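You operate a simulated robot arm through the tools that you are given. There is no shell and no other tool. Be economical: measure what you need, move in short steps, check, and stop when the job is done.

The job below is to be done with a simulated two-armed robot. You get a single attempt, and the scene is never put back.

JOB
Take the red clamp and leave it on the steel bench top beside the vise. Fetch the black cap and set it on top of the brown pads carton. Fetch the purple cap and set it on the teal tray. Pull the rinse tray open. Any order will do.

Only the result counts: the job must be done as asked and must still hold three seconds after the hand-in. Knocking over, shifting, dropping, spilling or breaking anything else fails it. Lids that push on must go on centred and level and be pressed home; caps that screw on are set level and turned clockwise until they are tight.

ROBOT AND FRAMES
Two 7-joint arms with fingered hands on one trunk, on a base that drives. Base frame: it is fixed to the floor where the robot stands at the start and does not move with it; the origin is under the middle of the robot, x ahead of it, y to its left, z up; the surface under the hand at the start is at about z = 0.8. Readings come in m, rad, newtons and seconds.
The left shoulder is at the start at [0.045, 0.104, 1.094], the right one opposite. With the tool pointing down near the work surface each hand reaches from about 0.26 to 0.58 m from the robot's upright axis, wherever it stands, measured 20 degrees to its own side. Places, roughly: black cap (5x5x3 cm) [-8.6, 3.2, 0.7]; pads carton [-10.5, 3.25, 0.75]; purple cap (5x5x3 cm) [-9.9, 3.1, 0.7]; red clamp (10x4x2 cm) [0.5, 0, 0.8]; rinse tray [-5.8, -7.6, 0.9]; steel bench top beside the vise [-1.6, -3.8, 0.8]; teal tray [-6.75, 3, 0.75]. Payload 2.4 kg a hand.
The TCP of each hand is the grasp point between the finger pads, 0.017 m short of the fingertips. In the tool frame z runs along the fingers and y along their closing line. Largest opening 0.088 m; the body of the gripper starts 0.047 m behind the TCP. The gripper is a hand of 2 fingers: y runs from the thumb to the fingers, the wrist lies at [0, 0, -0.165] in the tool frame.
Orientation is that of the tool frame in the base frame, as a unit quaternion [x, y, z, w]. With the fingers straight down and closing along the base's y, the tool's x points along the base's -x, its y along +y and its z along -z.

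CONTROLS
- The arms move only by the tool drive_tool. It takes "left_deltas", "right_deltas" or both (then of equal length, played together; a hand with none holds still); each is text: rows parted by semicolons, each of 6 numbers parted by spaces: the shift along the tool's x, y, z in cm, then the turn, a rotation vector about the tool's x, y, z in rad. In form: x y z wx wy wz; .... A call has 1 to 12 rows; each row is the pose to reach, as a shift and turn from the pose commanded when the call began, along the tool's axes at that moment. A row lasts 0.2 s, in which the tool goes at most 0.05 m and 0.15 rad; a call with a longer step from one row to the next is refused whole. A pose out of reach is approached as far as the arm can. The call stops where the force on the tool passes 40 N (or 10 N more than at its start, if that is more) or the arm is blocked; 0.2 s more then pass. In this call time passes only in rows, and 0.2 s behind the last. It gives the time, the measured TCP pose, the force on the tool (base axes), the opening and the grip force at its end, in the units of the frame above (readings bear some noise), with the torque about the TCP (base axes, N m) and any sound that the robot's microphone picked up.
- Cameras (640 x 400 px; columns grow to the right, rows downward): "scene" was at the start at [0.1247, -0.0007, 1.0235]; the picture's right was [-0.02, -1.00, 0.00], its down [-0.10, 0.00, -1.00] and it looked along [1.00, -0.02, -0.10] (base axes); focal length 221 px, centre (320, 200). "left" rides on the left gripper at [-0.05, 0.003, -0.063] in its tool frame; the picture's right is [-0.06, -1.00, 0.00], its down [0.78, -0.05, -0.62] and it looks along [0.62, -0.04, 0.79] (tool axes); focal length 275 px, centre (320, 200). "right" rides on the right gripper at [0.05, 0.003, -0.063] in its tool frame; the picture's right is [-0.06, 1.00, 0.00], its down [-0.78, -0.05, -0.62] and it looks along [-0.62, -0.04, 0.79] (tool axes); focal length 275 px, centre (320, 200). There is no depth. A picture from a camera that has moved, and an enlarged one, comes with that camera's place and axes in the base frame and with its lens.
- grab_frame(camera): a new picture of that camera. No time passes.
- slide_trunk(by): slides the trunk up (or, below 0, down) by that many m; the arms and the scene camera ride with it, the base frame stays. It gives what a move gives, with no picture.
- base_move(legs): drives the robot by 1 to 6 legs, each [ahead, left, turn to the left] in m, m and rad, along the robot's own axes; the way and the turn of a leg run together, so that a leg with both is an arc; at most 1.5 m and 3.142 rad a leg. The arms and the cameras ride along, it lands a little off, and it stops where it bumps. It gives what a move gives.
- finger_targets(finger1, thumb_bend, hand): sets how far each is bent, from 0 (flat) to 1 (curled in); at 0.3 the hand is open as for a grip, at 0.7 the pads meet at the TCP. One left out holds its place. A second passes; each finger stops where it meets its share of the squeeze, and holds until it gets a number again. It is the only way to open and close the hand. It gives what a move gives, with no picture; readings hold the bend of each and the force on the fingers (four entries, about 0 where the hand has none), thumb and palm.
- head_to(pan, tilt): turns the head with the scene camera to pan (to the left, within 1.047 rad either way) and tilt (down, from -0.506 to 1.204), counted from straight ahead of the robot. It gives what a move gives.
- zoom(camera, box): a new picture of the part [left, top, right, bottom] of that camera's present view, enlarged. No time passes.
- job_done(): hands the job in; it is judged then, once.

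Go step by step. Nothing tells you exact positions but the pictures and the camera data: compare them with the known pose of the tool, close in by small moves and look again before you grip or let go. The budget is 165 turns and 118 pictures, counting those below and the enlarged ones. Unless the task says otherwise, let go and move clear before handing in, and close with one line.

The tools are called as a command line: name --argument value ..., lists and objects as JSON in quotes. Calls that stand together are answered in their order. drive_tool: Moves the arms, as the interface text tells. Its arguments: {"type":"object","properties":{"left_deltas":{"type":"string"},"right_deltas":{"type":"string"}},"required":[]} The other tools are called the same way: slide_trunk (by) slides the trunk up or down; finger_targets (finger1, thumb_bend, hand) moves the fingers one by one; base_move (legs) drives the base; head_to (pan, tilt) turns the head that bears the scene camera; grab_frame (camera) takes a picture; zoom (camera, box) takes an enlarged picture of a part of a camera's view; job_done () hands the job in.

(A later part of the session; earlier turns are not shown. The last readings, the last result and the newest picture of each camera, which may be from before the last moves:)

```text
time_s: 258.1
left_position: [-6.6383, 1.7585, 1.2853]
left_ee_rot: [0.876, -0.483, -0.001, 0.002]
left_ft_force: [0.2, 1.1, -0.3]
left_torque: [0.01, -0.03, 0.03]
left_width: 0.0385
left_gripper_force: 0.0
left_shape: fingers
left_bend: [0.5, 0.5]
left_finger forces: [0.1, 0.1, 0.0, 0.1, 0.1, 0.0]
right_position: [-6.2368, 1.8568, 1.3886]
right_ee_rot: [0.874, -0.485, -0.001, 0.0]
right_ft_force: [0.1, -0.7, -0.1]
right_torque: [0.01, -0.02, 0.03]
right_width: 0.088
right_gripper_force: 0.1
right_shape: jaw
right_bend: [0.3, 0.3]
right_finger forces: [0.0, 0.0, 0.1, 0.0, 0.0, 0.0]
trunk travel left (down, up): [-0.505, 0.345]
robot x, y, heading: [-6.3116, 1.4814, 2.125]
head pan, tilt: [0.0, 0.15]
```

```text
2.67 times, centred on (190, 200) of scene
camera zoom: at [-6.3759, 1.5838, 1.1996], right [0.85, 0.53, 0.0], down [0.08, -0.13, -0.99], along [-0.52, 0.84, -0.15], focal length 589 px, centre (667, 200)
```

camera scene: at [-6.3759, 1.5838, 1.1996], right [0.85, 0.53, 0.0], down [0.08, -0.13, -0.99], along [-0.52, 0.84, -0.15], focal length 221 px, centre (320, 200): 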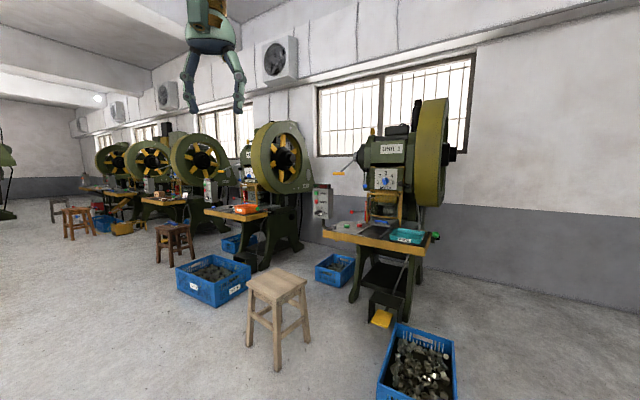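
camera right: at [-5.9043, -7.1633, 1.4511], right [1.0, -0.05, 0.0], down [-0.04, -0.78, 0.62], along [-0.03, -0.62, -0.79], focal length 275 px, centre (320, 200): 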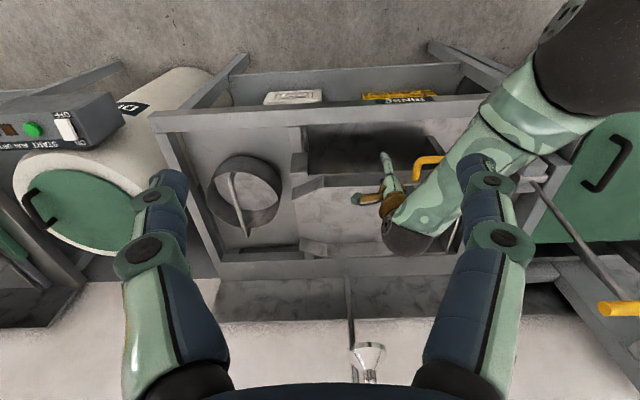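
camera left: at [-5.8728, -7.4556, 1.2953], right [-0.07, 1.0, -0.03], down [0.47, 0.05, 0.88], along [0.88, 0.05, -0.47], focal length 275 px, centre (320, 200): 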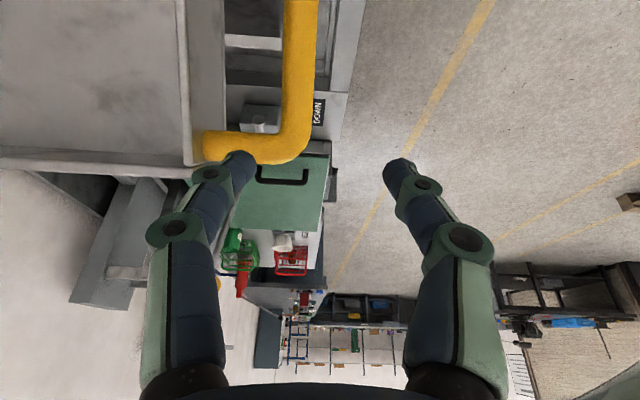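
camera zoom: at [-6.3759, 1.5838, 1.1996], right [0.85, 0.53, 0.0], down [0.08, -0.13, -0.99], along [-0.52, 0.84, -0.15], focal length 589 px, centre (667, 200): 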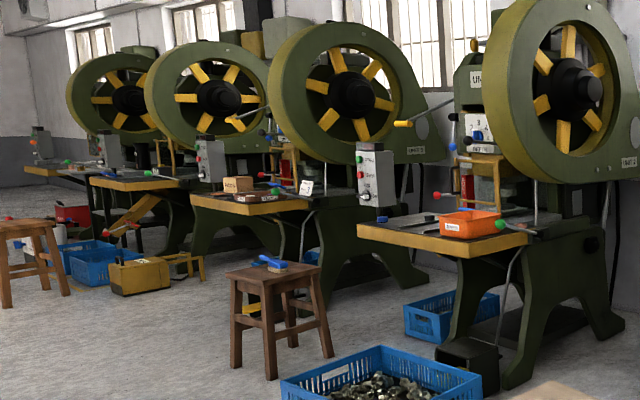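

I'll take the black cap first. I'll drive along the aisle to about [-8.5, 1.75] and face press 2, keeping clear of the stools and crates.

base_move --legs '[[0, 0, 0.9], [1.1, 0, 0], [1.1, 0, 0], [0, 0, -1.45]]'

head_to --pan 0 --tilt 0.35

grab_frame --camera "scene"

```text
time_s: 274.9
left_position: [-8.6484, 2.1381, 1.2848]
left_ee_rot: [0.714, -0.7, -0.002, 0.002]
left_ft_force: [0.4, -0.7, 0.4]
left_torque: [-0.02, -0.01, 0.03]
left_width: 0.0384
left_gripper_force: 0.1
left_shape: fingers
left_bend: [0.5, 0.5]
left_finger forces: [0.1, 0.0, 0.0, 0.0, 0.0, 0.1]
right_position: [-8.254, 2.0156, 1.3895]
right_ee_rot: [0.713, -0.701, 0.0, 0.0]
right_ft_force: [0.1, 0.5, 0.1]
right_torque: [0.0, 0.0, -0.03]
right_width: 0.0879
right_gripper_force: 0.0
right_shape: jaw
right_bend: [0.3, 0.3]
right_finger forces: [0.0, 0.0, 0.0, 0.0, 0.0, 0.0]
trunk travel left (down, up): [-0.505, 0.345]
robot x, y, heading: [-8.5134, 1.7352, 1.59]
head pan, tilt: [0.0, 0.15]
```

```text
time_s: 275.6
left_position: [-8.6503, 2.1392, 1.285]
left_ee_rot: [0.715, -0.699, -0.002, 0.002]
left_ft_force: [-0.2, -0.2, 0.9]
left_torque: [0.0, -0.01, -0.01]
left_width: 0.0386
left_gripper_force: 0.0
left_shape: fingers
left_bend: [0.5, 0.5]
left_finger forces: [0.0, 0.0, 0.0, 0.0, 0.0, 0.0]
right_position: [-8.253, 2.0166, 1.3893]
right_ee_rot: [0.713, -0.701, 0.0, 0.0]
right_ft_force: [-0.6, -0.7, -0.4]
right_torque: [-0.02, -0.02, 0.02]
right_width: 0.088
right_gripper_force: 0.0
right_shape: jaw
right_bend: [0.3, 0.3]
right_finger forces: [0.0, 0.1, 0.0, 0.0, 0.1, 0.1]
trunk travel left (down, up): [-0.505, 0.345]
robot x, y, heading: [-8.5094, 1.7321, 1.582]
head pan, tilt: [0.0, 0.351]
```

```text
54 pictures are left
camera scene: at [-8.5143, 1.8545, 1.1809], right [1.0, 0.02, 0.0], down [0.01, -0.34, -0.94], along [-0.02, 0.94, -0.34], focal length 221 px, centre (320, 200)
```

scene: 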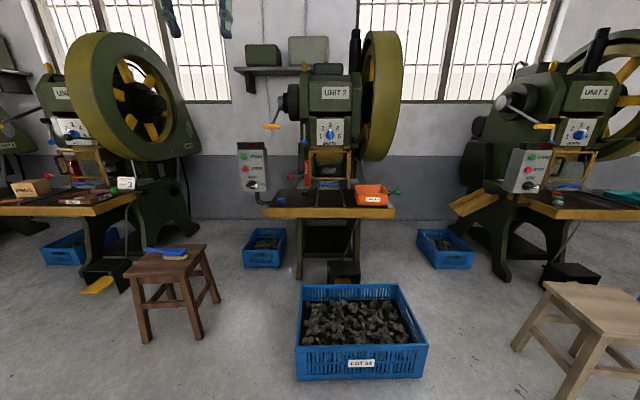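

A blue scrap crate stands right in front of press 2. I'll zoom on the table to find the black cap.

zoom --camera "scene" --box '[255, 150, 405, 225]'

zoom --camera "scene" --box '[0, 150, 150, 225]'

```text
4.27 times, centred on (330, 188) of scene
camera zoom: at [-8.5143, 1.8545, 1.1809], right [1.0, 0.02, 0.0], down [0.01, -0.34, -0.94], along [-0.02, 0.94, -0.34], focal length 943 px, centre (277, 253)
```

zoom: 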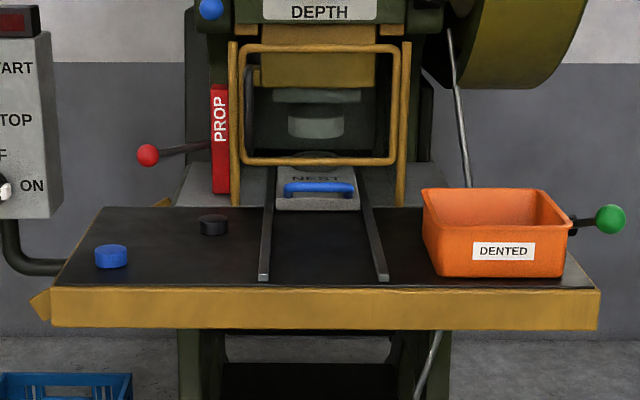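

```text
4.27 times, centred on (75, 188) of scene
camera zoom: at [-8.5143, 1.8545, 1.1809], right [1.0, 0.02, 0.0], down [0.01, -0.34, -0.94], along [-0.02, 0.94, -0.34], focal length 943 px, centre (1365, 253)
```

zoom: 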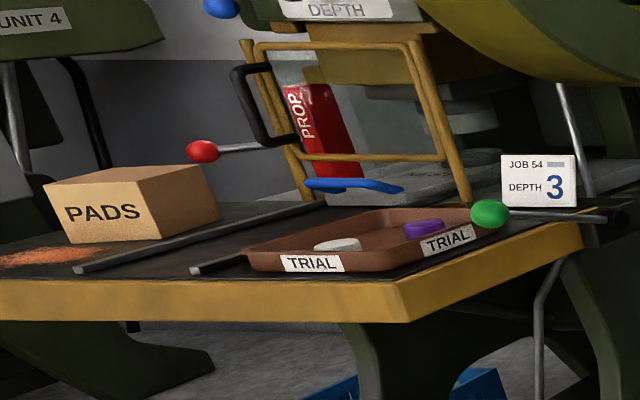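

The black cap is at about [-8.64, 3.27], with the crate at x -8.64..-8.02 in front and the stool at x -9.5..-9.2. I need exact clearances, so I'll move to the gap between them, lower the trunk a bit and look down.

base_move --legs '[[0.4, 0.42, -0.012]]'

head_to --pan 0 --tilt 0.8

grab_frame --camera "scene"

```text
time_s: 278.9
left_position: [-9.089, 2.535, 1.2849]
left_ee_rot: [0.714, -0.7, -0.001, 0.001]
left_ft_force: [-0.4, -0.3, 1.1]
left_torque: [0.0, -0.04, 0.01]
left_width: 0.039
left_gripper_force: 0.1
left_shape: fingers
left_bend: [0.5, 0.5]
left_finger forces: [0.0, 0.0, 0.0, 0.0, 0.1, 0.1]
right_position: [-8.6953, 2.4126, 1.3892]
right_ee_rot: [0.713, -0.701, 0.0, -0.001]
right_ft_force: [-0.1, -0.3, 0.1]
right_torque: [-0.06, 0.02, -0.02]
right_width: 0.088
right_gripper_force: 0.1
right_shape: jaw
right_bend: [0.3, 0.3]
right_finger forces: [0.0, 0.0, 0.1, 0.0, 0.1, 0.1]
trunk travel left (down, up): [-0.505, 0.345]
robot x, y, heading: [-8.9538, 2.1301, 1.584]
head pan, tilt: [0.0, 0.351]
```

```text
time_s: 279.8
left_position: [-9.0891, 2.5347, 1.2854]
left_ee_rot: [0.715, -0.699, -0.002, 0.001]
left_ft_force: [-0.3, -0.3, -1.0]
left_torque: [-0.01, 0.0, 0.0]
left_width: 0.0386
left_gripper_force: 0.1
left_shape: fingers
left_bend: [0.5, 0.5]
left_finger forces: [0.1, 0.0, 0.0, 0.1, 0.0, 0.0]
right_position: [-8.6941, 2.4103, 1.39]
right_ee_rot: [0.713, -0.701, 0.0, 0.0]
right_ft_force: [0.9, 0.3, -0.1]
right_torque: [0.0, -0.01, -0.02]
right_width: 0.0879
right_gripper_force: 0.1
right_shape: jaw
right_bend: [0.3, 0.3]
right_finger forces: [0.0, 0.0, 0.0, 0.0, 0.1, 0.1]
trunk travel left (down, up): [-0.505, 0.345]
robot x, y, heading: [-8.9525, 2.1271, 1.588]
head pan, tilt: [0.0, 0.799]
```

```text
51 pictures are left
camera scene: at [-8.9537, 2.2377, 1.1413], right [1.0, 0.02, 0.0], down [0.01, -0.72, -0.7], along [-0.01, 0.7, -0.72], focal length 221 px, centre (320, 200)
```

scene: 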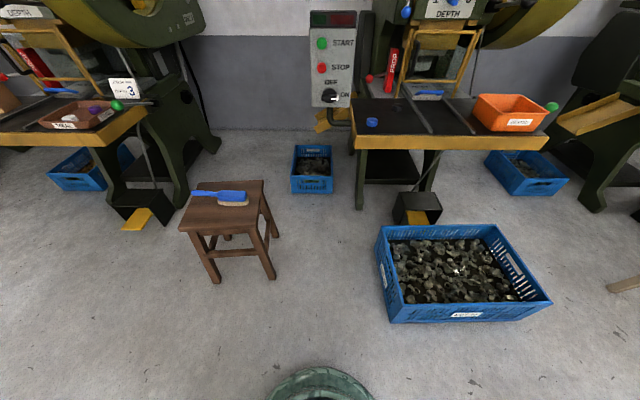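

The table top is at z ≈ 0.73, the black cap at about [-8.637, 3.18, 0.745], and the gap between crate and stool is 0.55 m against a base about 0.48 m wide. I'll tuck the left hand, lower the trunk, and ease in along x = -8.93.

drive_tool --left_deltas "3 0 0 0 0 0; 6 0 0 0 0 0; 9 0 0 0 0 0; 11 0 0 0 0 0"

slide_trunk --by -0.25

base_move --legs '[[0, 0, -0.015], [0.25, -0.025, 0]]'

```text
time_s: 280.8
left_position: [-9.0884, 2.4256, 1.2858]
left_ee_rot: [0.715, -0.699, 0.0, 0.001]
left_ft_force: [-0.1, 0.6, -0.3]
left_torque: [0.0, 0.03, -0.02]
left_width: 0.0386
left_gripper_force: 0.0
left_shape: fingers
left_bend: [0.5, 0.5]
left_finger forces: [0.0, 0.1, 0.0, 0.1, 0.0, 0.1]
right_position: [-8.6931, 2.411, 1.3895]
right_ee_rot: [0.713, -0.702, 0.001, -0.001]
right_ft_force: [0.3, -0.4, 0.4]
right_torque: [0.01, -0.01, 0.01]
right_width: 0.088
right_gripper_force: 0.1
right_shape: jaw
right_bend: [0.3, 0.3]
right_finger forces: [0.0, 0.0, 0.0, 0.0, 0.1, 0.0]
trunk travel left (down, up): [-0.505, 0.345]
robot x, y, heading: [-8.9552, 2.1265, 1.589]
head pan, tilt: [0.0, 0.799]
```

```text
time_s: 283.4
left_position: [-9.0867, 2.4244, 1.0344]
left_ee_rot: [0.715, -0.699, -0.002, 0.001]
left_ft_force: [-0.1, -0.2, 0.3]
left_torque: [-0.02, -0.01, 0.01]
left_width: 0.0387
left_gripper_force: 0.0
left_shape: fingers
left_bend: [0.5, 0.5]
left_finger forces: [0.0, 0.1, 0.1, 0.1, 0.1, 0.1]
right_position: [-8.6943, 2.4363, 1.12]
right_ee_rot: [0.712, -0.701, 0.025, 0.025]
right_ft_force: [-0.5, -0.6, 0.5]
right_torque: [-0.03, -0.02, 0.0]
right_width: 0.088
right_gripper_force: 0.1
right_shape: jaw
right_bend: [0.3, 0.3]
right_finger forces: [0.0, 0.0, 0.0, 0.1, 0.1, 0.0]
trunk travel left (down, up): [-0.255, 0.595]
robot x, y, heading: [-8.9517, 2.1295, 1.586]
head pan, tilt: [0.0, 0.799]
```

```text
time_s: 285.6
left_position: [-9.0618, 2.6709, 1.0344]
left_ee_rot: [0.712, -0.702, -0.003, 0.002]
left_ft_force: [-0.1, -0.8, 0.8]
left_torque: [-0.04, 0.0, -0.01]
left_width: 0.0389
left_gripper_force: 0.1
left_shape: fingers
left_bend: [0.5, 0.5]
left_finger forces: [0.0, 0.0, 0.1, 0.0, 0.0, 0.0]
right_position: [-8.6688, 2.6808, 1.1199]
right_ee_rot: [0.709, -0.704, 0.025, 0.025]
right_ft_force: [-0.9, 0.1, 0.4]
right_torque: [0.01, 0.0, 0.01]
right_width: 0.0879
right_gripper_force: 0.1
right_shape: jaw
right_bend: [0.3, 0.3]
right_finger forces: [0.0, 0.1, 0.0, 0.1, 0.0, 0.0]
trunk travel left (down, up): [-0.255, 0.595]
robot x, y, heading: [-8.9285, 2.3751, 1.584]
head pan, tilt: [0.0, 0.799]
```

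head_to --pan 0 --tilt 1.1

grab_frame --camera "scene"

```text
time_s: 286.4
left_position: [-9.0608, 2.6715, 1.0345]
left_ee_rot: [0.712, -0.702, -0.002, 0.002]
left_ft_force: [-0.6, -0.5, 0.3]
left_torque: [0.0, 0.03, -0.04]
left_width: 0.0385
left_gripper_force: 0.0
left_shape: fingers
left_bend: [0.5, 0.5]
left_finger forces: [0.0, 0.0, 0.0, 0.1, 0.1, 0.1]
right_position: [-8.668, 2.6812, 1.1202]
right_ee_rot: [0.71, -0.703, 0.025, 0.026]
right_ft_force: [-1.0, 0.6, 0.5]
right_torque: [-0.01, 0.01, 0.0]
right_width: 0.0879
right_gripper_force: 0.0
right_shape: jaw
right_bend: [0.3, 0.3]
right_finger forces: [0.0, 0.0, 0.1, 0.0, 0.0, 0.0]
trunk travel left (down, up): [-0.255, 0.595]
robot x, y, heading: [-8.931, 2.3736, 1.58]
head pan, tilt: [0.0, 1.1]
```

```text
50 pictures are left
camera scene: at [-8.9293, 2.4731, 0.8684], right [1.0, 0.01, 0.0], down [0.01, -0.89, -0.45], along [0.0, 0.45, -0.89], focal length 221 px, centre (320, 200)
```

scene: 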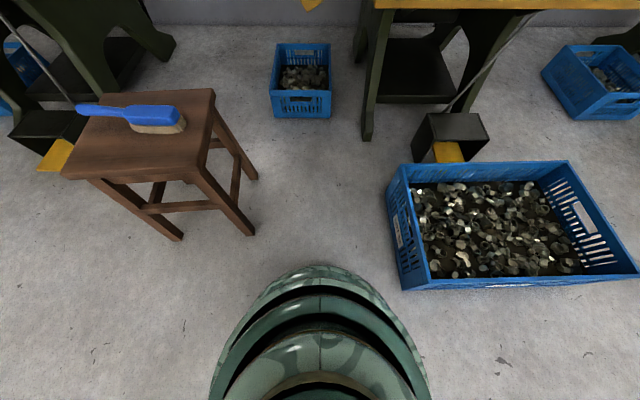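

Margins check out at about 3.5 cm each side with x = -8.93. I'll ease forward in two legs to y ≈ 2.70.

base_move --legs '[[0.17, 0, -0.008], [0.16, 0, 0]]'

grab_frame --camera "scene"

```text
time_s: 288.8
left_position: [-9.0604, 3.0022, 1.0337]
left_ee_rot: [0.711, -0.704, -0.002, 0.002]
left_ft_force: [0.1, -0.2, 0.1]
left_torque: [-0.01, -0.02, 0.01]
left_width: 0.0384
left_gripper_force: 0.0
left_shape: fingers
left_bend: [0.5, 0.5]
left_finger forces: [0.0, 0.0, 0.0, 0.1, 0.0, 0.1]
right_position: [-8.6681, 3.0094, 1.1201]
right_ee_rot: [0.709, -0.705, 0.025, 0.025]
right_ft_force: [-0.3, -0.1, 0.2]
right_torque: [0.0, 0.01, -0.04]
right_width: 0.0879
right_gripper_force: 0.0
right_shape: jaw
right_bend: [0.3, 0.3]
right_finger forces: [0.0, 0.1, 0.0, 0.0, 0.0, 0.1]
trunk travel left (down, up): [-0.255, 0.595]
robot x, y, heading: [-8.9323, 2.7008, 1.571]
head pan, tilt: [0.0, 1.1]
```

```text
49 pictures are left
camera scene: at [-8.93, 2.8029, 0.8683], right [1.0, 0.01, 0.0], down [0.0, -0.89, -0.45], along [0.0, 0.45, -0.89], focal length 221 px, centre (320, 200)
```

scene: 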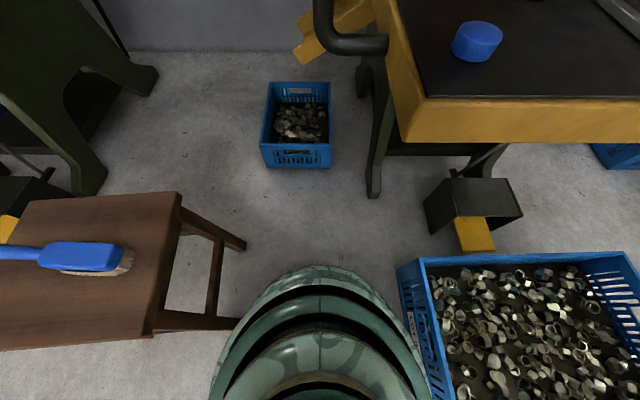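

The base fits with clearance both sides. Now the right hand goes forward over the black cap, tilted slightly forward, stopping well above it.

drive_tool --right_deltas "-3 -0.8 2.5 0 -0.05 0; -6 -1.6 5 0 -0.1 0; -9.3 -2.4 8 0 -0.15 0; -12.5 -3.1 11 0 -0.2 0; -15.7 -3.1 14 0 -0.24 0; -18.4 -3.1 17 0 -0.27 0"

grab_frame --camera "right"

head_to --pan -0.4 --tilt 0.5

grab_frame --camera "scene"

```text
time_s: 290.2
left_position: [-9.0605, 3.0021, 1.034]
left_ee_rot: [0.711, -0.704, -0.002, 0.002]
left_ft_force: [0.4, 0.0, -0.5]
left_torque: [-0.01, -0.04, 0.03]
left_width: 0.039
left_gripper_force: 0.2
left_shape: fingers
left_bend: [0.5, 0.5]
left_finger forces: [0.0, 0.0, 0.0, 0.0, 0.0, 0.1]
right_position: [-8.637, 3.1815, 0.9374]
right_ee_rot: [0.705, -0.702, -0.07, -0.071]
right_ft_force: [-0.6, -1.0, 0.5]
right_torque: [-0.01, 0.0, 0.03]
right_width: 0.0879
right_gripper_force: 0.0
right_shape: jaw
right_bend: [0.3, 0.3]
right_finger forces: [0.0, 0.0, 0.0, 0.0, 0.0, 0.0]
trunk travel left (down, up): [-0.255, 0.595]
robot x, y, heading: [-8.929, 2.704, 1.574]
head pan, tilt: [0.0, 1.1]
```

```text
48 pictures are left
camera right: at [-8.6403, 3.1196, 0.9895], right [-1.0, 0.06, 0.01], down [0.05, 0.65, 0.76], along [0.04, 0.76, -0.65], focal length 275 px, centre (320, 200)
```

right: 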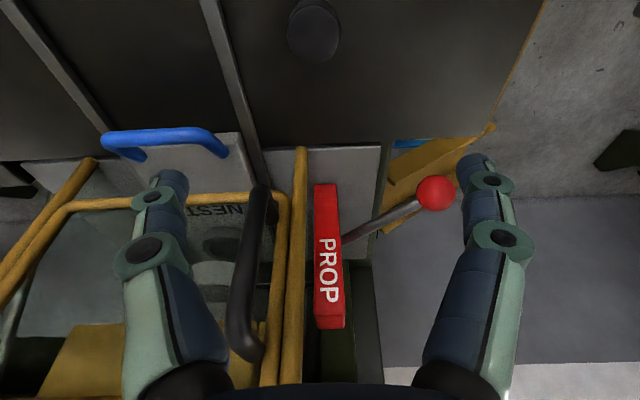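

```text
time_s: 291.2
left_position: [-9.0612, 3.0017, 1.0346]
left_ee_rot: [0.711, -0.703, -0.002, 0.002]
left_ft_force: [0.0, -0.7, 0.3]
left_torque: [0.01, 0.02, 0.01]
left_width: 0.0385
left_gripper_force: 0.1
left_shape: fingers
left_bend: [0.5, 0.5]
left_finger forces: [0.1, 0.0, 0.0, 0.0, 0.0, 0.1]
right_position: [-8.6379, 3.1803, 0.9383]
right_ee_rot: [0.705, -0.702, -0.07, -0.07]
right_ft_force: [-0.5, -0.4, -0.2]
right_torque: [-0.01, -0.02, 0.02]
right_width: 0.0876
right_gripper_force: 0.0
right_shape: jaw
right_bend: [0.3, 0.3]
right_finger forces: [0.0, 0.1, 0.1, 0.0, 0.0, 0.0]
trunk travel left (down, up): [-0.255, 0.595]
robot x, y, heading: [-8.9282, 2.7052, 1.574]
head pan, tilt: [-0.4, 0.499]
```

```text
47 pictures are left
camera scene: at [-8.8948, 2.8237, 0.9159], right [0.92, -0.38, 0.0], down [-0.18, -0.44, -0.88], along [0.34, 0.81, -0.48], focal length 221 px, centre (320, 200)
```

scene: 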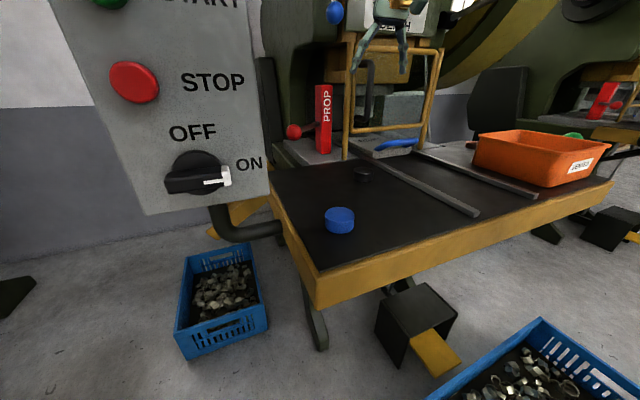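

The right camera and scene agree: black cap at about [-8.638, 3.19]. I'll descend most of the way and check.

drive_tool --right_deltas "0.5 0 4 0 0 0; 1.1 0 8 0 0 0; 1.7 0 12 0 0 0; 2.0 0 13.5 0 0 0"

grab_frame --camera "right"

```text
time_s: 292.2
left_position: [-9.0595, 3.0017, 1.0349]
left_ee_rot: [0.711, -0.703, -0.002, 0.001]
left_ft_force: [0.0, -0.7, 0.6]
left_torque: [0.0, 0.02, -0.03]
left_width: 0.0386
left_gripper_force: 0.0
left_shape: fingers
left_bend: [0.5, 0.5]
left_finger forces: [0.0, 0.0, 0.0, 0.0, 0.0, 0.1]
right_position: [-8.6381, 3.1868, 0.8002]
right_ee_rot: [0.706, -0.702, -0.069, -0.071]
right_ft_force: [0.3, 0.7, 0.2]
right_torque: [-0.02, 0.01, -0.02]
right_width: 0.0876
right_gripper_force: 0.0
right_shape: jaw
right_bend: [0.3, 0.3]
right_finger forces: [0.0, 0.1, 0.0, 0.0, 0.1, 0.1]
trunk travel left (down, up): [-0.255, 0.595]
robot x, y, heading: [-8.9281, 2.7018, 1.573]
head pan, tilt: [-0.4, 0.499]
```

```text
46 pictures are left
camera right: at [-8.6407, 3.1245, 0.8518], right [-1.0, 0.06, 0.01], down [0.04, 0.65, 0.76], along [0.04, 0.76, -0.65], focal length 275 px, centre (320, 200)
```

right: 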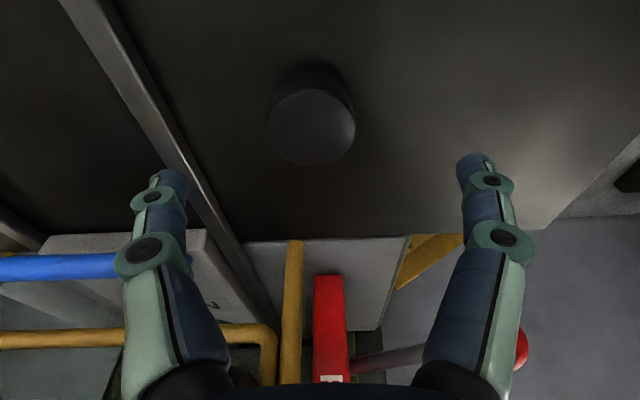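

The cap is slightly lower than I thought, with its top near z = 0.75 and centre at [-8.635, 3.196]. I'll narrow the opening to clear the rail, then descend and grip.

finger_targets --hand "right" --finger1 0.39 --thumb_bend 0.39

drive_tool --right_deltas "0 -0.3 2 0 0 0; 0.1 -0.3 3.6 0 0 0; 0.15 -0.3 4.6 0 0 0; 0.2 -0.3 5.2 0 0 0"

grab_frame --camera "right"

```text
time_s: 293.2
left_position: [-9.061, 3.0032, 1.0345]
left_ee_rot: [0.711, -0.704, -0.002, 0.002]
left_ft_force: [-0.3, -0.1, -0.4]
left_torque: [0.01, -0.02, 0.04]
left_width: 0.0387
left_gripper_force: 0.0
left_shape: fingers
left_bend: [0.5, 0.5]
left_finger forces: [0.1, 0.0, 0.0, 0.1, 0.0, 0.0]
right_position: [-8.6379, 3.1871, 0.8011]
right_ee_rot: [0.705, -0.702, -0.07, -0.071]
right_ft_force: [-0.7, 0.4, -0.2]
right_torque: [-0.03, -0.03, 0.03]
right_width: 0.0647
right_gripper_force: 0.0
right_shape: fingers
right_bend: [0.39, 0.39]
right_finger forces: [0.0, 0.0, 0.0, 0.0, 0.0, 0.0]
trunk travel left (down, up): [-0.255, 0.595]
robot x, y, heading: [-8.9298, 2.7054, 1.578]
head pan, tilt: [-0.4, 0.499]
```

```text
time_s: 294.2
left_position: [-9.0613, 3.0022, 1.0345]
left_ee_rot: [0.711, -0.703, -0.002, 0.003]
left_ft_force: [1.1, 0.1, 0.7]
left_torque: [-0.04, 0.0, 0.05]
left_width: 0.0389
left_gripper_force: 0.0
left_shape: fingers
left_bend: [0.5, 0.5]
left_finger forces: [0.0, 0.1, 0.0, 0.1, 0.0, 0.0]
right_position: [-8.6333, 3.1956, 0.7515]
right_ee_rot: [0.705, -0.702, -0.071, -0.07]
right_ft_force: [-0.2, -0.1, -0.1]
right_torque: [-0.02, 0.01, 0.01]
right_width: 0.0647
right_gripper_force: 0.0
right_shape: fingers
right_bend: [0.39, 0.39]
right_finger forces: [0.1, 0.1, 0.1, 0.1, 0.0, 0.0]
trunk travel left (down, up): [-0.255, 0.595]
robot x, y, heading: [-8.9299, 2.7089, 1.579]
head pan, tilt: [-0.4, 0.499]
```

```text
45 pictures are left
camera right: at [-8.6363, 3.1338, 0.802], right [-1.0, 0.06, 0.01], down [0.05, 0.65, 0.76], along [0.03, 0.76, -0.65], focal length 275 px, centre (320, 200)
```

right: 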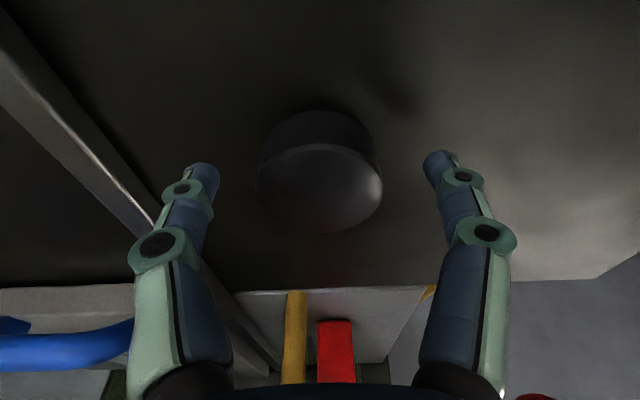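

The cap is 4 cm across with its top at about z = 0.741. I'll go down another 1.6 cm and close.

drive_tool --right_deltas "0 0 0.8 0 0 0; -0.1 0 1.6 0 0 0"

finger_targets --hand "right" --finger1 0.8 --thumb_bend 0.8

grab_frame --camera "right"

```text
time_s: 294.8
left_position: [-9.0609, 2.9999, 1.0356]
left_ee_rot: [0.71, -0.704, -0.002, 0.001]
left_ft_force: [-0.4, -0.7, -0.2]
left_torque: [0.0, -0.03, 0.02]
left_width: 0.0385
left_gripper_force: 0.1
left_shape: fingers
left_bend: [0.5, 0.5]
left_finger forces: [0.0, 0.1, 0.0, 0.0, 0.0, 0.0]
right_position: [-8.6342, 3.2, 0.7387]
right_ee_rot: [0.705, -0.702, -0.072, -0.072]
right_ft_force: [0.0, -3.7, 23.7]
right_torque: [-0.05, -0.07, -0.04]
right_width: 0.0673
right_gripper_force: 11.6
right_shape: fingers
right_bend: [0.39, 0.39]
right_finger forces: [10.6, 0.1, 0.0, 0.0, 12.3, 0.0]
trunk travel left (down, up): [-0.255, 0.595]
robot x, y, heading: [-8.9314, 2.7016, 1.576]
head pan, tilt: [-0.4, 0.499]
```

```text
time_s: 295.8
left_position: [-9.0617, 3.0005, 1.0346]
left_ee_rot: [0.71, -0.704, -0.002, 0.001]
left_ft_force: [-0.4, -0.3, -0.2]
left_torque: [0.0, 0.03, -0.02]
left_width: 0.0386
left_gripper_force: 0.1
left_shape: fingers
left_bend: [0.5, 0.5]
left_finger forces: [0.2, 0.0, 0.1, 0.1, 0.1, 0.0]
right_position: [-8.6326, 3.2002, 0.7384]
right_ee_rot: [0.705, -0.702, -0.072, -0.073]
right_ft_force: [4.9, 6.0, 38.5]
right_torque: [0.11, 0.39, -0.04]
right_width: 0.0661
right_gripper_force: 18.9
right_shape: fingers
right_bend: [0.43, 0.46]
right_finger forces: [24.2, 0.0, 0.0, 0.0, 14.0, 0.0]
trunk travel left (down, up): [-0.255, 0.595]
robot x, y, heading: [-8.9282, 2.7033, 1.575]
head pan, tilt: [-0.4, 0.499]
```

```text
44 pictures are left
camera right: at [-8.6369, 3.1383, 0.7895], right [-1.0, 0.06, 0.01], down [0.05, 0.64, 0.77], along [0.04, 0.77, -0.64], focal length 275 px, centre (320, 200)
```

right: 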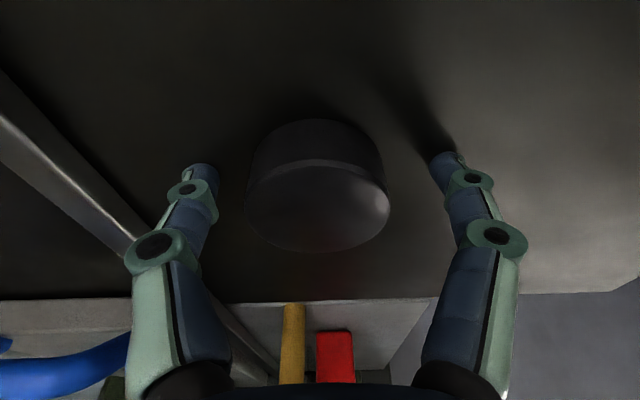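

The fingertips are jammed against the table. I'll rise about 9 mm and close again.

drive_tool --right_deltas "0.1 0 -0.5 0 0 0; 0.15 0 -0.9 0 0 0"

finger_targets --hand "right" --finger1 0.8 --thumb_bend 0.8

grab_frame --camera "right"

```text
time_s: 296.4
left_position: [-9.0617, 3.0016, 1.0341]
left_ee_rot: [0.711, -0.703, -0.002, 0.001]
left_ft_force: [0.4, 1.0, 0.6]
left_torque: [0.0, -0.01, 0.05]
left_width: 0.0387
left_gripper_force: 0.1
left_shape: fingers
left_bend: [0.5, 0.5]
left_finger forces: [0.0, 0.0, 0.1, 0.1, 0.1, 0.0]
right_position: [-8.6356, 3.1961, 0.7415]
right_ee_rot: [0.706, -0.702, -0.068, -0.069]
right_ft_force: [0.1, 0.8, 5.7]
right_torque: [0.01, 0.09, -0.02]
right_width: 0.0408
right_gripper_force: 2.8
right_shape: fingers
right_bend: [0.5, 0.52]
right_finger forces: [3.2, 0.0, 0.0, 0.0, 2.5, 0.1]
trunk travel left (down, up): [-0.255, 0.595]
robot x, y, heading: [-8.9277, 2.7044, 1.57]
head pan, tilt: [-0.4, 0.499]
```

```text
time_s: 297.4
left_position: [-9.0598, 3.0029, 1.0344]
left_ee_rot: [0.711, -0.703, -0.002, 0.002]
left_ft_force: [0.7, -0.3, -0.2]
left_torque: [0.03, 0.0, -0.02]
left_width: 0.0386
left_gripper_force: 0.1
left_shape: fingers
left_bend: [0.5, 0.5]
left_finger forces: [0.1, 0.0, 0.0, 0.0, 0.0, 0.0]
right_position: [-8.633, 3.1977, 0.7438]
right_ee_rot: [0.706, -0.701, -0.071, -0.07]
right_ft_force: [0.6, 0.2, -1.4]
right_torque: [-0.02, -0.02, -0.02]
right_width: 0.0306
right_gripper_force: 9.5
right_shape: fingers
right_bend: [0.47, 0.68]
right_finger forces: [10.2, 0.0, 0.0, 0.0, 9.8, 0.1]
trunk travel left (down, up): [-0.255, 0.595]
robot x, y, heading: [-8.9256, 2.7066, 1.578]
head pan, tilt: [-0.4, 0.499]
```

```text
43 pictures are left
camera right: at [-8.6373, 3.1351, 0.7949], right [-1.0, 0.06, 0.01], down [0.04, 0.65, 0.76], along [0.04, 0.76, -0.65], focal length 275 px, centre (320, 200)
```

right: 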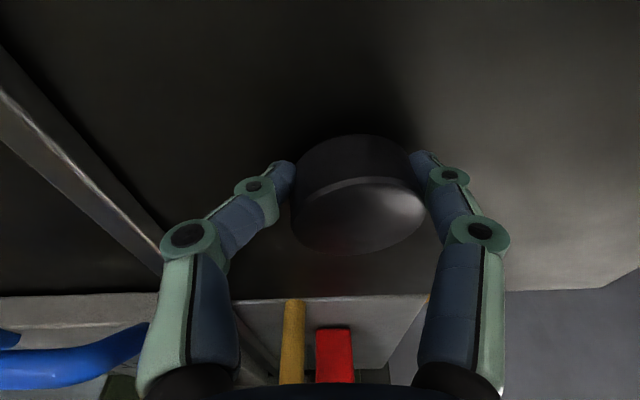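

The black cap is held. I'll lift it straight up, then back the base out of the gap the way it came.

drive_tool --right_deltas "-0.3 0 -1.5 0 0 0; -0.8 0 -4 0 0 0; -1.6 0 -8 0 0 0; -2.4 0 -12 0 0 0; -3.2 0 -16 0 0 0; -4 0 -20 0 0 0"

grab_frame --camera "right"

```text
time_s: 298.8
left_position: [-9.0605, 3.0027, 1.0344]
left_ee_rot: [0.711, -0.704, -0.002, 0.002]
left_ft_force: [-0.3, 0.0, 0.5]
left_torque: [-0.03, -0.02, 0.03]
left_width: 0.0389
left_gripper_force: 0.0
left_shape: fingers
left_bend: [0.5, 0.5]
left_finger forces: [0.0, 0.0, 0.1, 0.0, 0.1, 0.1]
right_position: [-8.6328, 3.1984, 0.9482]
right_ee_rot: [0.706, -0.702, -0.07, -0.069]
right_ft_force: [0.0, 0.5, 0.3]
right_torque: [-0.01, 0.02, -0.01]
right_width: 0.0306
right_gripper_force: 10.1
right_shape: fingers
right_bend: [0.47, 0.68]
right_finger forces: [10.0, 0.1, 0.1, 0.0, 9.9, 0.0]
trunk travel left (down, up): [-0.255, 0.595]
robot x, y, heading: [-8.9295, 2.7019, 1.576]
head pan, tilt: [-0.4, 0.499]
```

```text
42 pictures are left
camera right: at [-8.6363, 3.137, 1.0], right [-1.0, 0.06, 0.01], down [0.05, 0.65, 0.76], along [0.04, 0.76, -0.65], focal length 275 px, centre (320, 200)
```

right: 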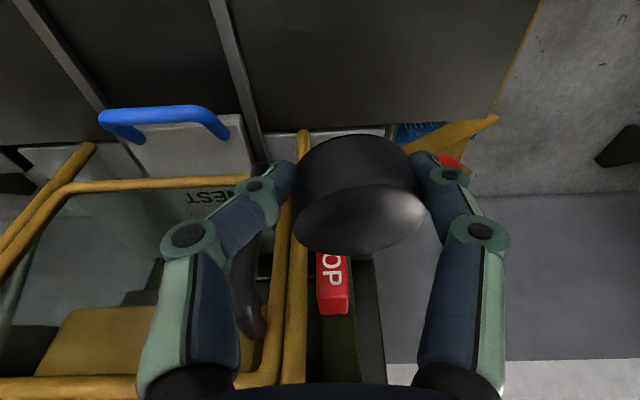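

Black cap secured. I'll back out, slide left to about x = -10.4 and look at press 3's table.

base_move --legs '[[-0.45, 0, 0], [-0.4, 0, 0], [0, 1.45, 0]]'

head_to --pan 0 --tilt 0.6

grab_frame --camera "scene"

```text
time_s: 310.3
left_position: [-10.4816, 2.1126, 1.0339]
left_ee_rot: [0.724, -0.69, -0.003, 0.002]
left_ft_force: [-0.7, -0.6, 0.3]
left_torque: [0.01, 0.01, -0.02]
left_width: 0.0388
left_gripper_force: 0.1
left_shape: fingers
left_bend: [0.5, 0.5]
left_finger forces: [0.0, 0.0, 0.1, 0.1, 0.1, 0.1]
right_position: [-10.0629, 2.3258, 0.9477]
right_ee_rot: [0.718, -0.688, -0.071, -0.069]
right_ft_force: [-0.1, -0.7, -0.1]
right_torque: [0.0, 0.03, 0.02]
right_width: 0.0304
right_gripper_force: 9.9
right_shape: fingers
right_bend: [0.47, 0.68]
right_finger forces: [9.9, 0.0, 0.1, 0.0, 9.7, 0.0]
trunk travel left (down, up): [-0.255, 0.595]
robot x, y, heading: [-10.3425, 1.8196, 1.612]
head pan, tilt: [-0.4, 0.499]
```

```text
time_s: 311.2
left_position: [-10.4818, 2.1131, 1.0342]
left_ee_rot: [0.724, -0.689, -0.002, 0.002]
left_ft_force: [0.0, 0.0, 0.9]
left_torque: [0.0, 0.02, 0.0]
left_width: 0.0387
left_gripper_force: 0.2
left_shape: fingers
left_bend: [0.5, 0.5]
left_finger forces: [0.1, 0.0, 0.1, 0.0, 0.0, 0.0]
right_position: [-10.062, 2.3249, 0.9472]
right_ee_rot: [0.719, -0.688, -0.071, -0.068]
right_ft_force: [-1.0, 0.4, 0.0]
right_torque: [0.0, -0.03, -0.03]
right_width: 0.0303
right_gripper_force: 10.0
right_shape: fingers
right_bend: [0.47, 0.68]
right_finger forces: [10.0, 0.0, 0.0, 0.0, 9.7, 0.1]
trunk travel left (down, up): [-0.255, 0.595]
robot x, y, heading: [-10.3387, 1.8173, 1.617]
head pan, tilt: [0.0, 0.6]
```

```text
41 pictures are left
camera scene: at [-10.3446, 1.9438, 0.9069], right [1.0, 0.04, 0.0], down [0.02, -0.56, -0.83], along [-0.04, 0.82, -0.56], focal length 221 px, centre (320, 200)
```

scene: 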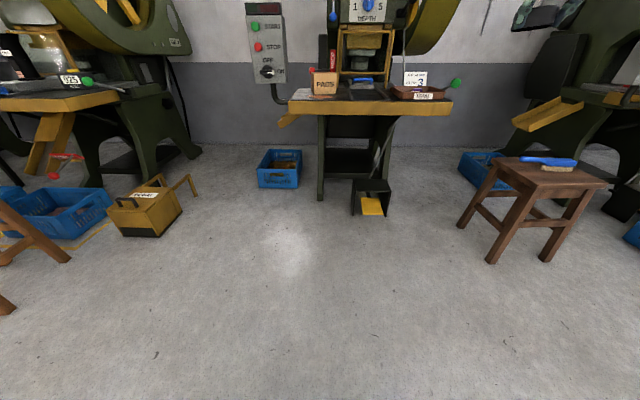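

Press 3's front is clear; the carton is at about [-10.38, 3.22] and the purple cap in the tray at about [-9.97, 3.1]. I'll drive in with the right hand heading for the carton and look again close up.

base_move --legs '[[0, 0, -0.045], [0.6, 0.22, 0], [0.24, 0, 0]]'

head_to --pan -0.35 --tilt 0.55

grab_frame --camera "scene"

grab_frame --camera "right"

```text
time_s: 316.5
left_position: [-10.6845, 2.9587, 1.0345]
left_ee_rot: [-0.706, 0.708, 0.002, -0.003]
left_ft_force: [-0.7, 0.1, 0.1]
left_torque: [-0.02, -0.02, 0.01]
left_width: 0.0386
left_gripper_force: 0.1
left_shape: fingers
left_bend: [0.5, 0.5]
left_finger forces: [0.1, 0.0, 0.0, 0.0, 0.1, 0.0]
right_position: [-10.2539, 3.1474, 0.9478]
right_ee_rot: [-0.7, 0.707, 0.07, 0.07]
right_ft_force: [-0.4, 0.0, -0.1]
right_torque: [-0.02, -0.02, -0.02]
right_width: 0.0301
right_gripper_force: 10.2
right_shape: fingers
right_bend: [0.47, 0.68]
right_finger forces: [10.1, 0.0, 0.1, 0.1, 9.7, 0.0]
trunk travel left (down, up): [-0.255, 0.595]
robot x, y, heading: [-10.5599, 2.6537, 1.564]
head pan, tilt: [0.0, 0.6]
```

```text
time_s: 317.3
left_position: [-10.6848, 2.9577, 1.0343]
left_ee_rot: [-0.706, 0.708, 0.002, -0.001]
left_ft_force: [-0.3, 0.7, 0.0]
left_torque: [0.01, 0.02, -0.02]
left_width: 0.0389
left_gripper_force: 0.1
left_shape: fingers
left_bend: [0.5, 0.5]
left_finger forces: [0.0, 0.0, 0.1, 0.1, 0.1, 0.1]
right_position: [-10.2544, 3.1485, 0.9487]
right_ee_rot: [-0.701, 0.706, 0.07, 0.07]
right_ft_force: [-0.9, 0.3, -0.5]
right_torque: [-0.01, 0.01, -0.02]
right_width: 0.0305
right_gripper_force: 10.1
right_shape: fingers
right_bend: [0.47, 0.68]
right_finger forces: [10.0, 0.1, 0.0, 0.0, 9.7, 0.0]
trunk travel left (down, up): [-0.255, 0.595]
robot x, y, heading: [-10.5551, 2.6564, 1.561]
head pan, tilt: [-0.351, 0.55]
```

```text
40 pictures are left
camera scene: at [-10.5255, 2.7779, 0.9114], right [0.94, -0.35, 0.0], down [-0.18, -0.49, -0.85], along [0.3, 0.8, -0.52], focal length 221 px, centre (320, 200)
```

scene: 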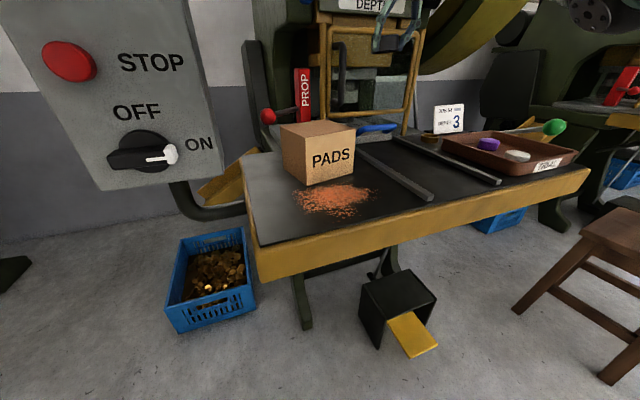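

```text
39 pictures are left
camera right: at [-10.2582, 3.087, 0.9995], right [-1.0, 0.07, 0.01], down [0.05, 0.65, 0.76], along [0.05, 0.76, -0.65], focal length 275 px, centre (320, 200)
```

right: 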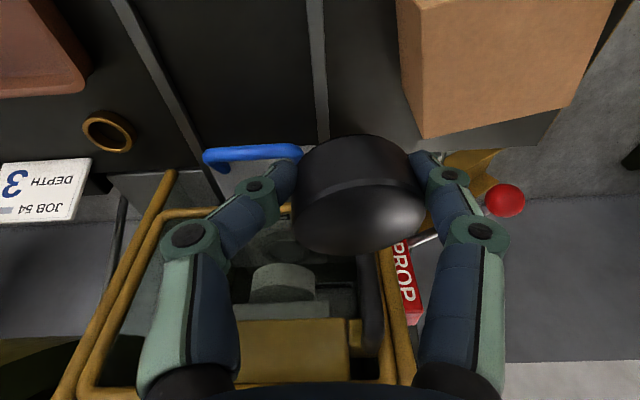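

The carton's top centre works out to about [-10.373, 3.204, 0.80]. I'll ease the base in 4.5 cm and shift the right hand left so the cap is over it, staying high, then look.

base_move --legs '[[0.045, 0, 0]]'

drive_tool --right_deltas "0 3.6 0 0 0 0; 0 7.2 0 0 0 0; 0 10.5 0 0 0 0; 0 10.5 4 0 0 0"

grab_frame --camera "right"

grab_frame --camera "scene"

```text
time_s: 318.2
left_position: [-10.684, 3.0054, 1.0345]
left_ee_rot: [-0.706, 0.708, 0.002, -0.003]
left_ft_force: [0.2, 0.7, 1.3]
left_torque: [-0.03, 0.02, 0.02]
left_width: 0.0384
left_gripper_force: 0.0
left_shape: fingers
left_bend: [0.5, 0.5]
left_finger forces: [0.1, 0.1, 0.0, 0.0, 0.0, 0.0]
right_position: [-10.2548, 3.1953, 0.9482]
right_ee_rot: [-0.701, 0.707, 0.07, 0.071]
right_ft_force: [-0.3, 0.2, -1.4]
right_torque: [0.0, 0.03, 0.01]
right_width: 0.0302
right_gripper_force: 9.7
right_shape: fingers
right_bend: [0.47, 0.68]
right_finger forces: [9.9, 0.0, 0.0, 0.1, 9.6, 0.1]
trunk travel left (down, up): [-0.255, 0.595]
robot x, y, heading: [-10.5566, 2.7089, 1.561]
head pan, tilt: [-0.351, 0.55]
```

```text
time_s: 319.2
left_position: [-10.6848, 3.0048, 1.0345]
left_ee_rot: [-0.706, 0.708, 0.003, -0.002]
left_ft_force: [0.5, 1.0, 0.6]
left_torque: [0.0, -0.02, -0.02]
left_width: 0.0385
left_gripper_force: 0.1
left_shape: fingers
left_bend: [0.5, 0.5]
left_finger forces: [0.0, 0.0, 0.0, 0.0, 0.0, 0.1]
right_position: [-10.361, 3.2023, 0.9058]
right_ee_rot: [-0.702, 0.706, 0.07, 0.07]
right_ft_force: [-0.9, 0.4, -0.3]
right_torque: [-0.01, -0.01, 0.01]
right_width: 0.03
right_gripper_force: 9.8
right_shape: fingers
right_bend: [0.47, 0.68]
right_finger forces: [9.9, 0.1, 0.1, 0.0, 9.7, 0.1]
trunk travel left (down, up): [-0.255, 0.595]
robot x, y, heading: [-10.5606, 2.7075, 1.564]
head pan, tilt: [-0.351, 0.55]
```

```text
38 pictures are left
camera right: at [-10.3644, 3.1416, 0.9577], right [-1.0, 0.07, 0.01], down [0.05, 0.65, 0.76], along [0.04, 0.76, -0.65], focal length 275 px, centre (320, 200)
```

right: 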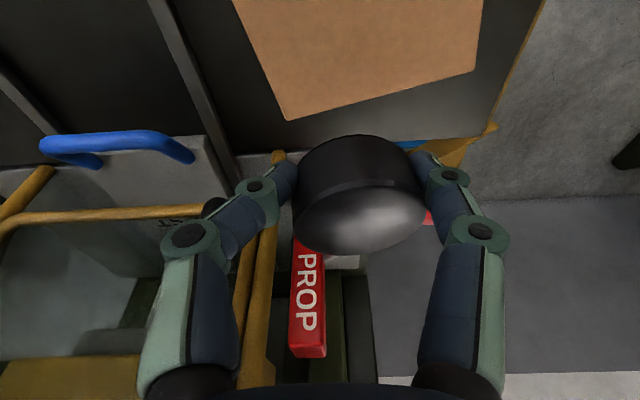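

```text
37 pictures are left
camera scene: at [-10.5254, 2.825, 0.9114], right [0.94, -0.35, 0.0], down [-0.18, -0.49, -0.85], along [0.3, 0.8, -0.52], focal length 221 px, centre (320, 200)
```

scene: 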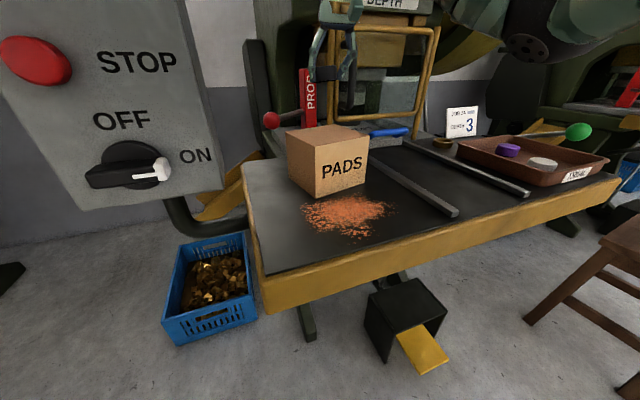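

The carton top centre refines to about [-10.38, 3.193, 0.80] and the cap is at [-10.374, 3.211]. I'll shift 2 cm toward me, lower to just above the top, and check.

drive_tool --right_deltas "1.2 0.3 1 0 0 0; 2 0.6 3 0 0 0; 2.6 0.6 4.5 0 0 0; 3.06 0.6 6 0 0 0"

grab_frame --camera "right"

zoom --camera "scene" --box '[250, 70, 410, 210]'

```text
time_s: 320.2
left_position: [-10.6833, 3.0052, 1.0344]
left_ee_rot: [-0.705, 0.709, 0.002, -0.002]
left_ft_force: [-0.6, 0.0, 0.7]
left_torque: [0.01, 0.0, -0.02]
left_width: 0.0386
left_gripper_force: 0.1
left_shape: fingers
left_bend: [0.5, 0.5]
left_finger forces: [0.0, 0.0, 0.0, 0.1, 0.0, 0.0]
right_position: [-10.3653, 3.1855, 0.8426]
right_ee_rot: [-0.701, 0.706, 0.069, 0.071]
right_ft_force: [-0.4, -0.1, -0.2]
right_torque: [-0.01, 0.0, 0.0]
right_width: 0.0301
right_gripper_force: 9.9
right_shape: fingers
right_bend: [0.47, 0.68]
right_finger forces: [9.9, 0.0, 0.0, 0.0, 9.7, 0.1]
trunk travel left (down, up): [-0.255, 0.595]
robot x, y, heading: [-10.5598, 2.7043, 1.567]
head pan, tilt: [-0.351, 0.55]
```

```text
36 pictures are left
camera right: at [-10.3683, 3.1242, 0.8947], right [-1.0, 0.07, 0.01], down [0.05, 0.65, 0.76], along [0.04, 0.76, -0.65], focal length 275 px, centre (320, 200)
```

right: 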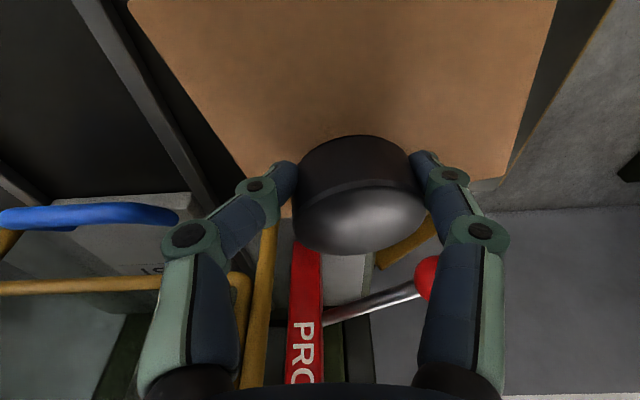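

```text
2.86 times, centred on (330, 140) of scene
camera zoom: at [-10.5253, 2.825, 0.9114], right [0.94, -0.35, 0.0], down [-0.18, -0.49, -0.85], along [0.3, 0.8, -0.52], focal length 631 px, centre (291, 371)
```

zoom: 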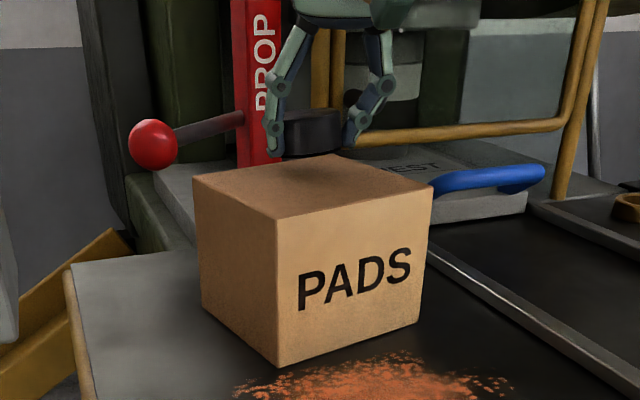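

The cap is above the carton top and roughly centred. I'll lower in small steps and watch for contact.

drive_tool --right_deltas "0 0 0.7 0 0 0; 0 0 1.4 0 0 0"

zoom --camera "scene" --box '[250, 70, 410, 210]'

```text
time_s: 320.9
left_position: [-10.6843, 3.0049, 1.0351]
left_ee_rot: [-0.706, 0.709, 0.002, -0.002]
left_ft_force: [0.3, 0.0, 0.0]
left_torque: [-0.01, -0.02, 0.01]
left_width: 0.0387
left_gripper_force: 0.1
left_shape: fingers
left_bend: [0.5, 0.5]
left_finger forces: [0.1, 0.0, 0.0, 0.1, 0.1, 0.0]
right_position: [-10.3632, 3.1882, 0.8306]
right_ee_rot: [-0.701, 0.706, 0.071, 0.071]
right_ft_force: [-0.3, -0.7, 2.9]
right_torque: [0.01, 0.12, 0.05]
right_width: 0.03
right_gripper_force: 10.1
right_shape: fingers
right_bend: [0.47, 0.68]
right_finger forces: [11.1, 0.0, 0.0, 0.0, 9.7, 0.1]
trunk travel left (down, up): [-0.255, 0.595]
robot x, y, heading: [-10.5572, 2.7031, 1.563]
head pan, tilt: [-0.351, 0.55]
```

```text
2.86 times, centred on (330, 140) of scene
camera zoom: at [-10.5253, 2.8248, 0.9115], right [0.94, -0.35, 0.0], down [-0.18, -0.49, -0.85], along [0.3, 0.8, -0.52], focal length 631 px, centre (291, 371)
```

zoom: 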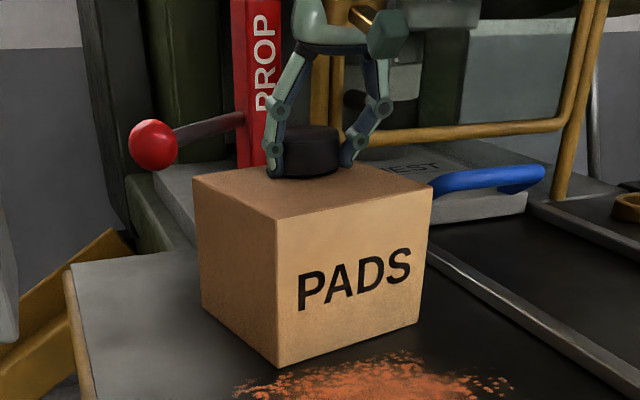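

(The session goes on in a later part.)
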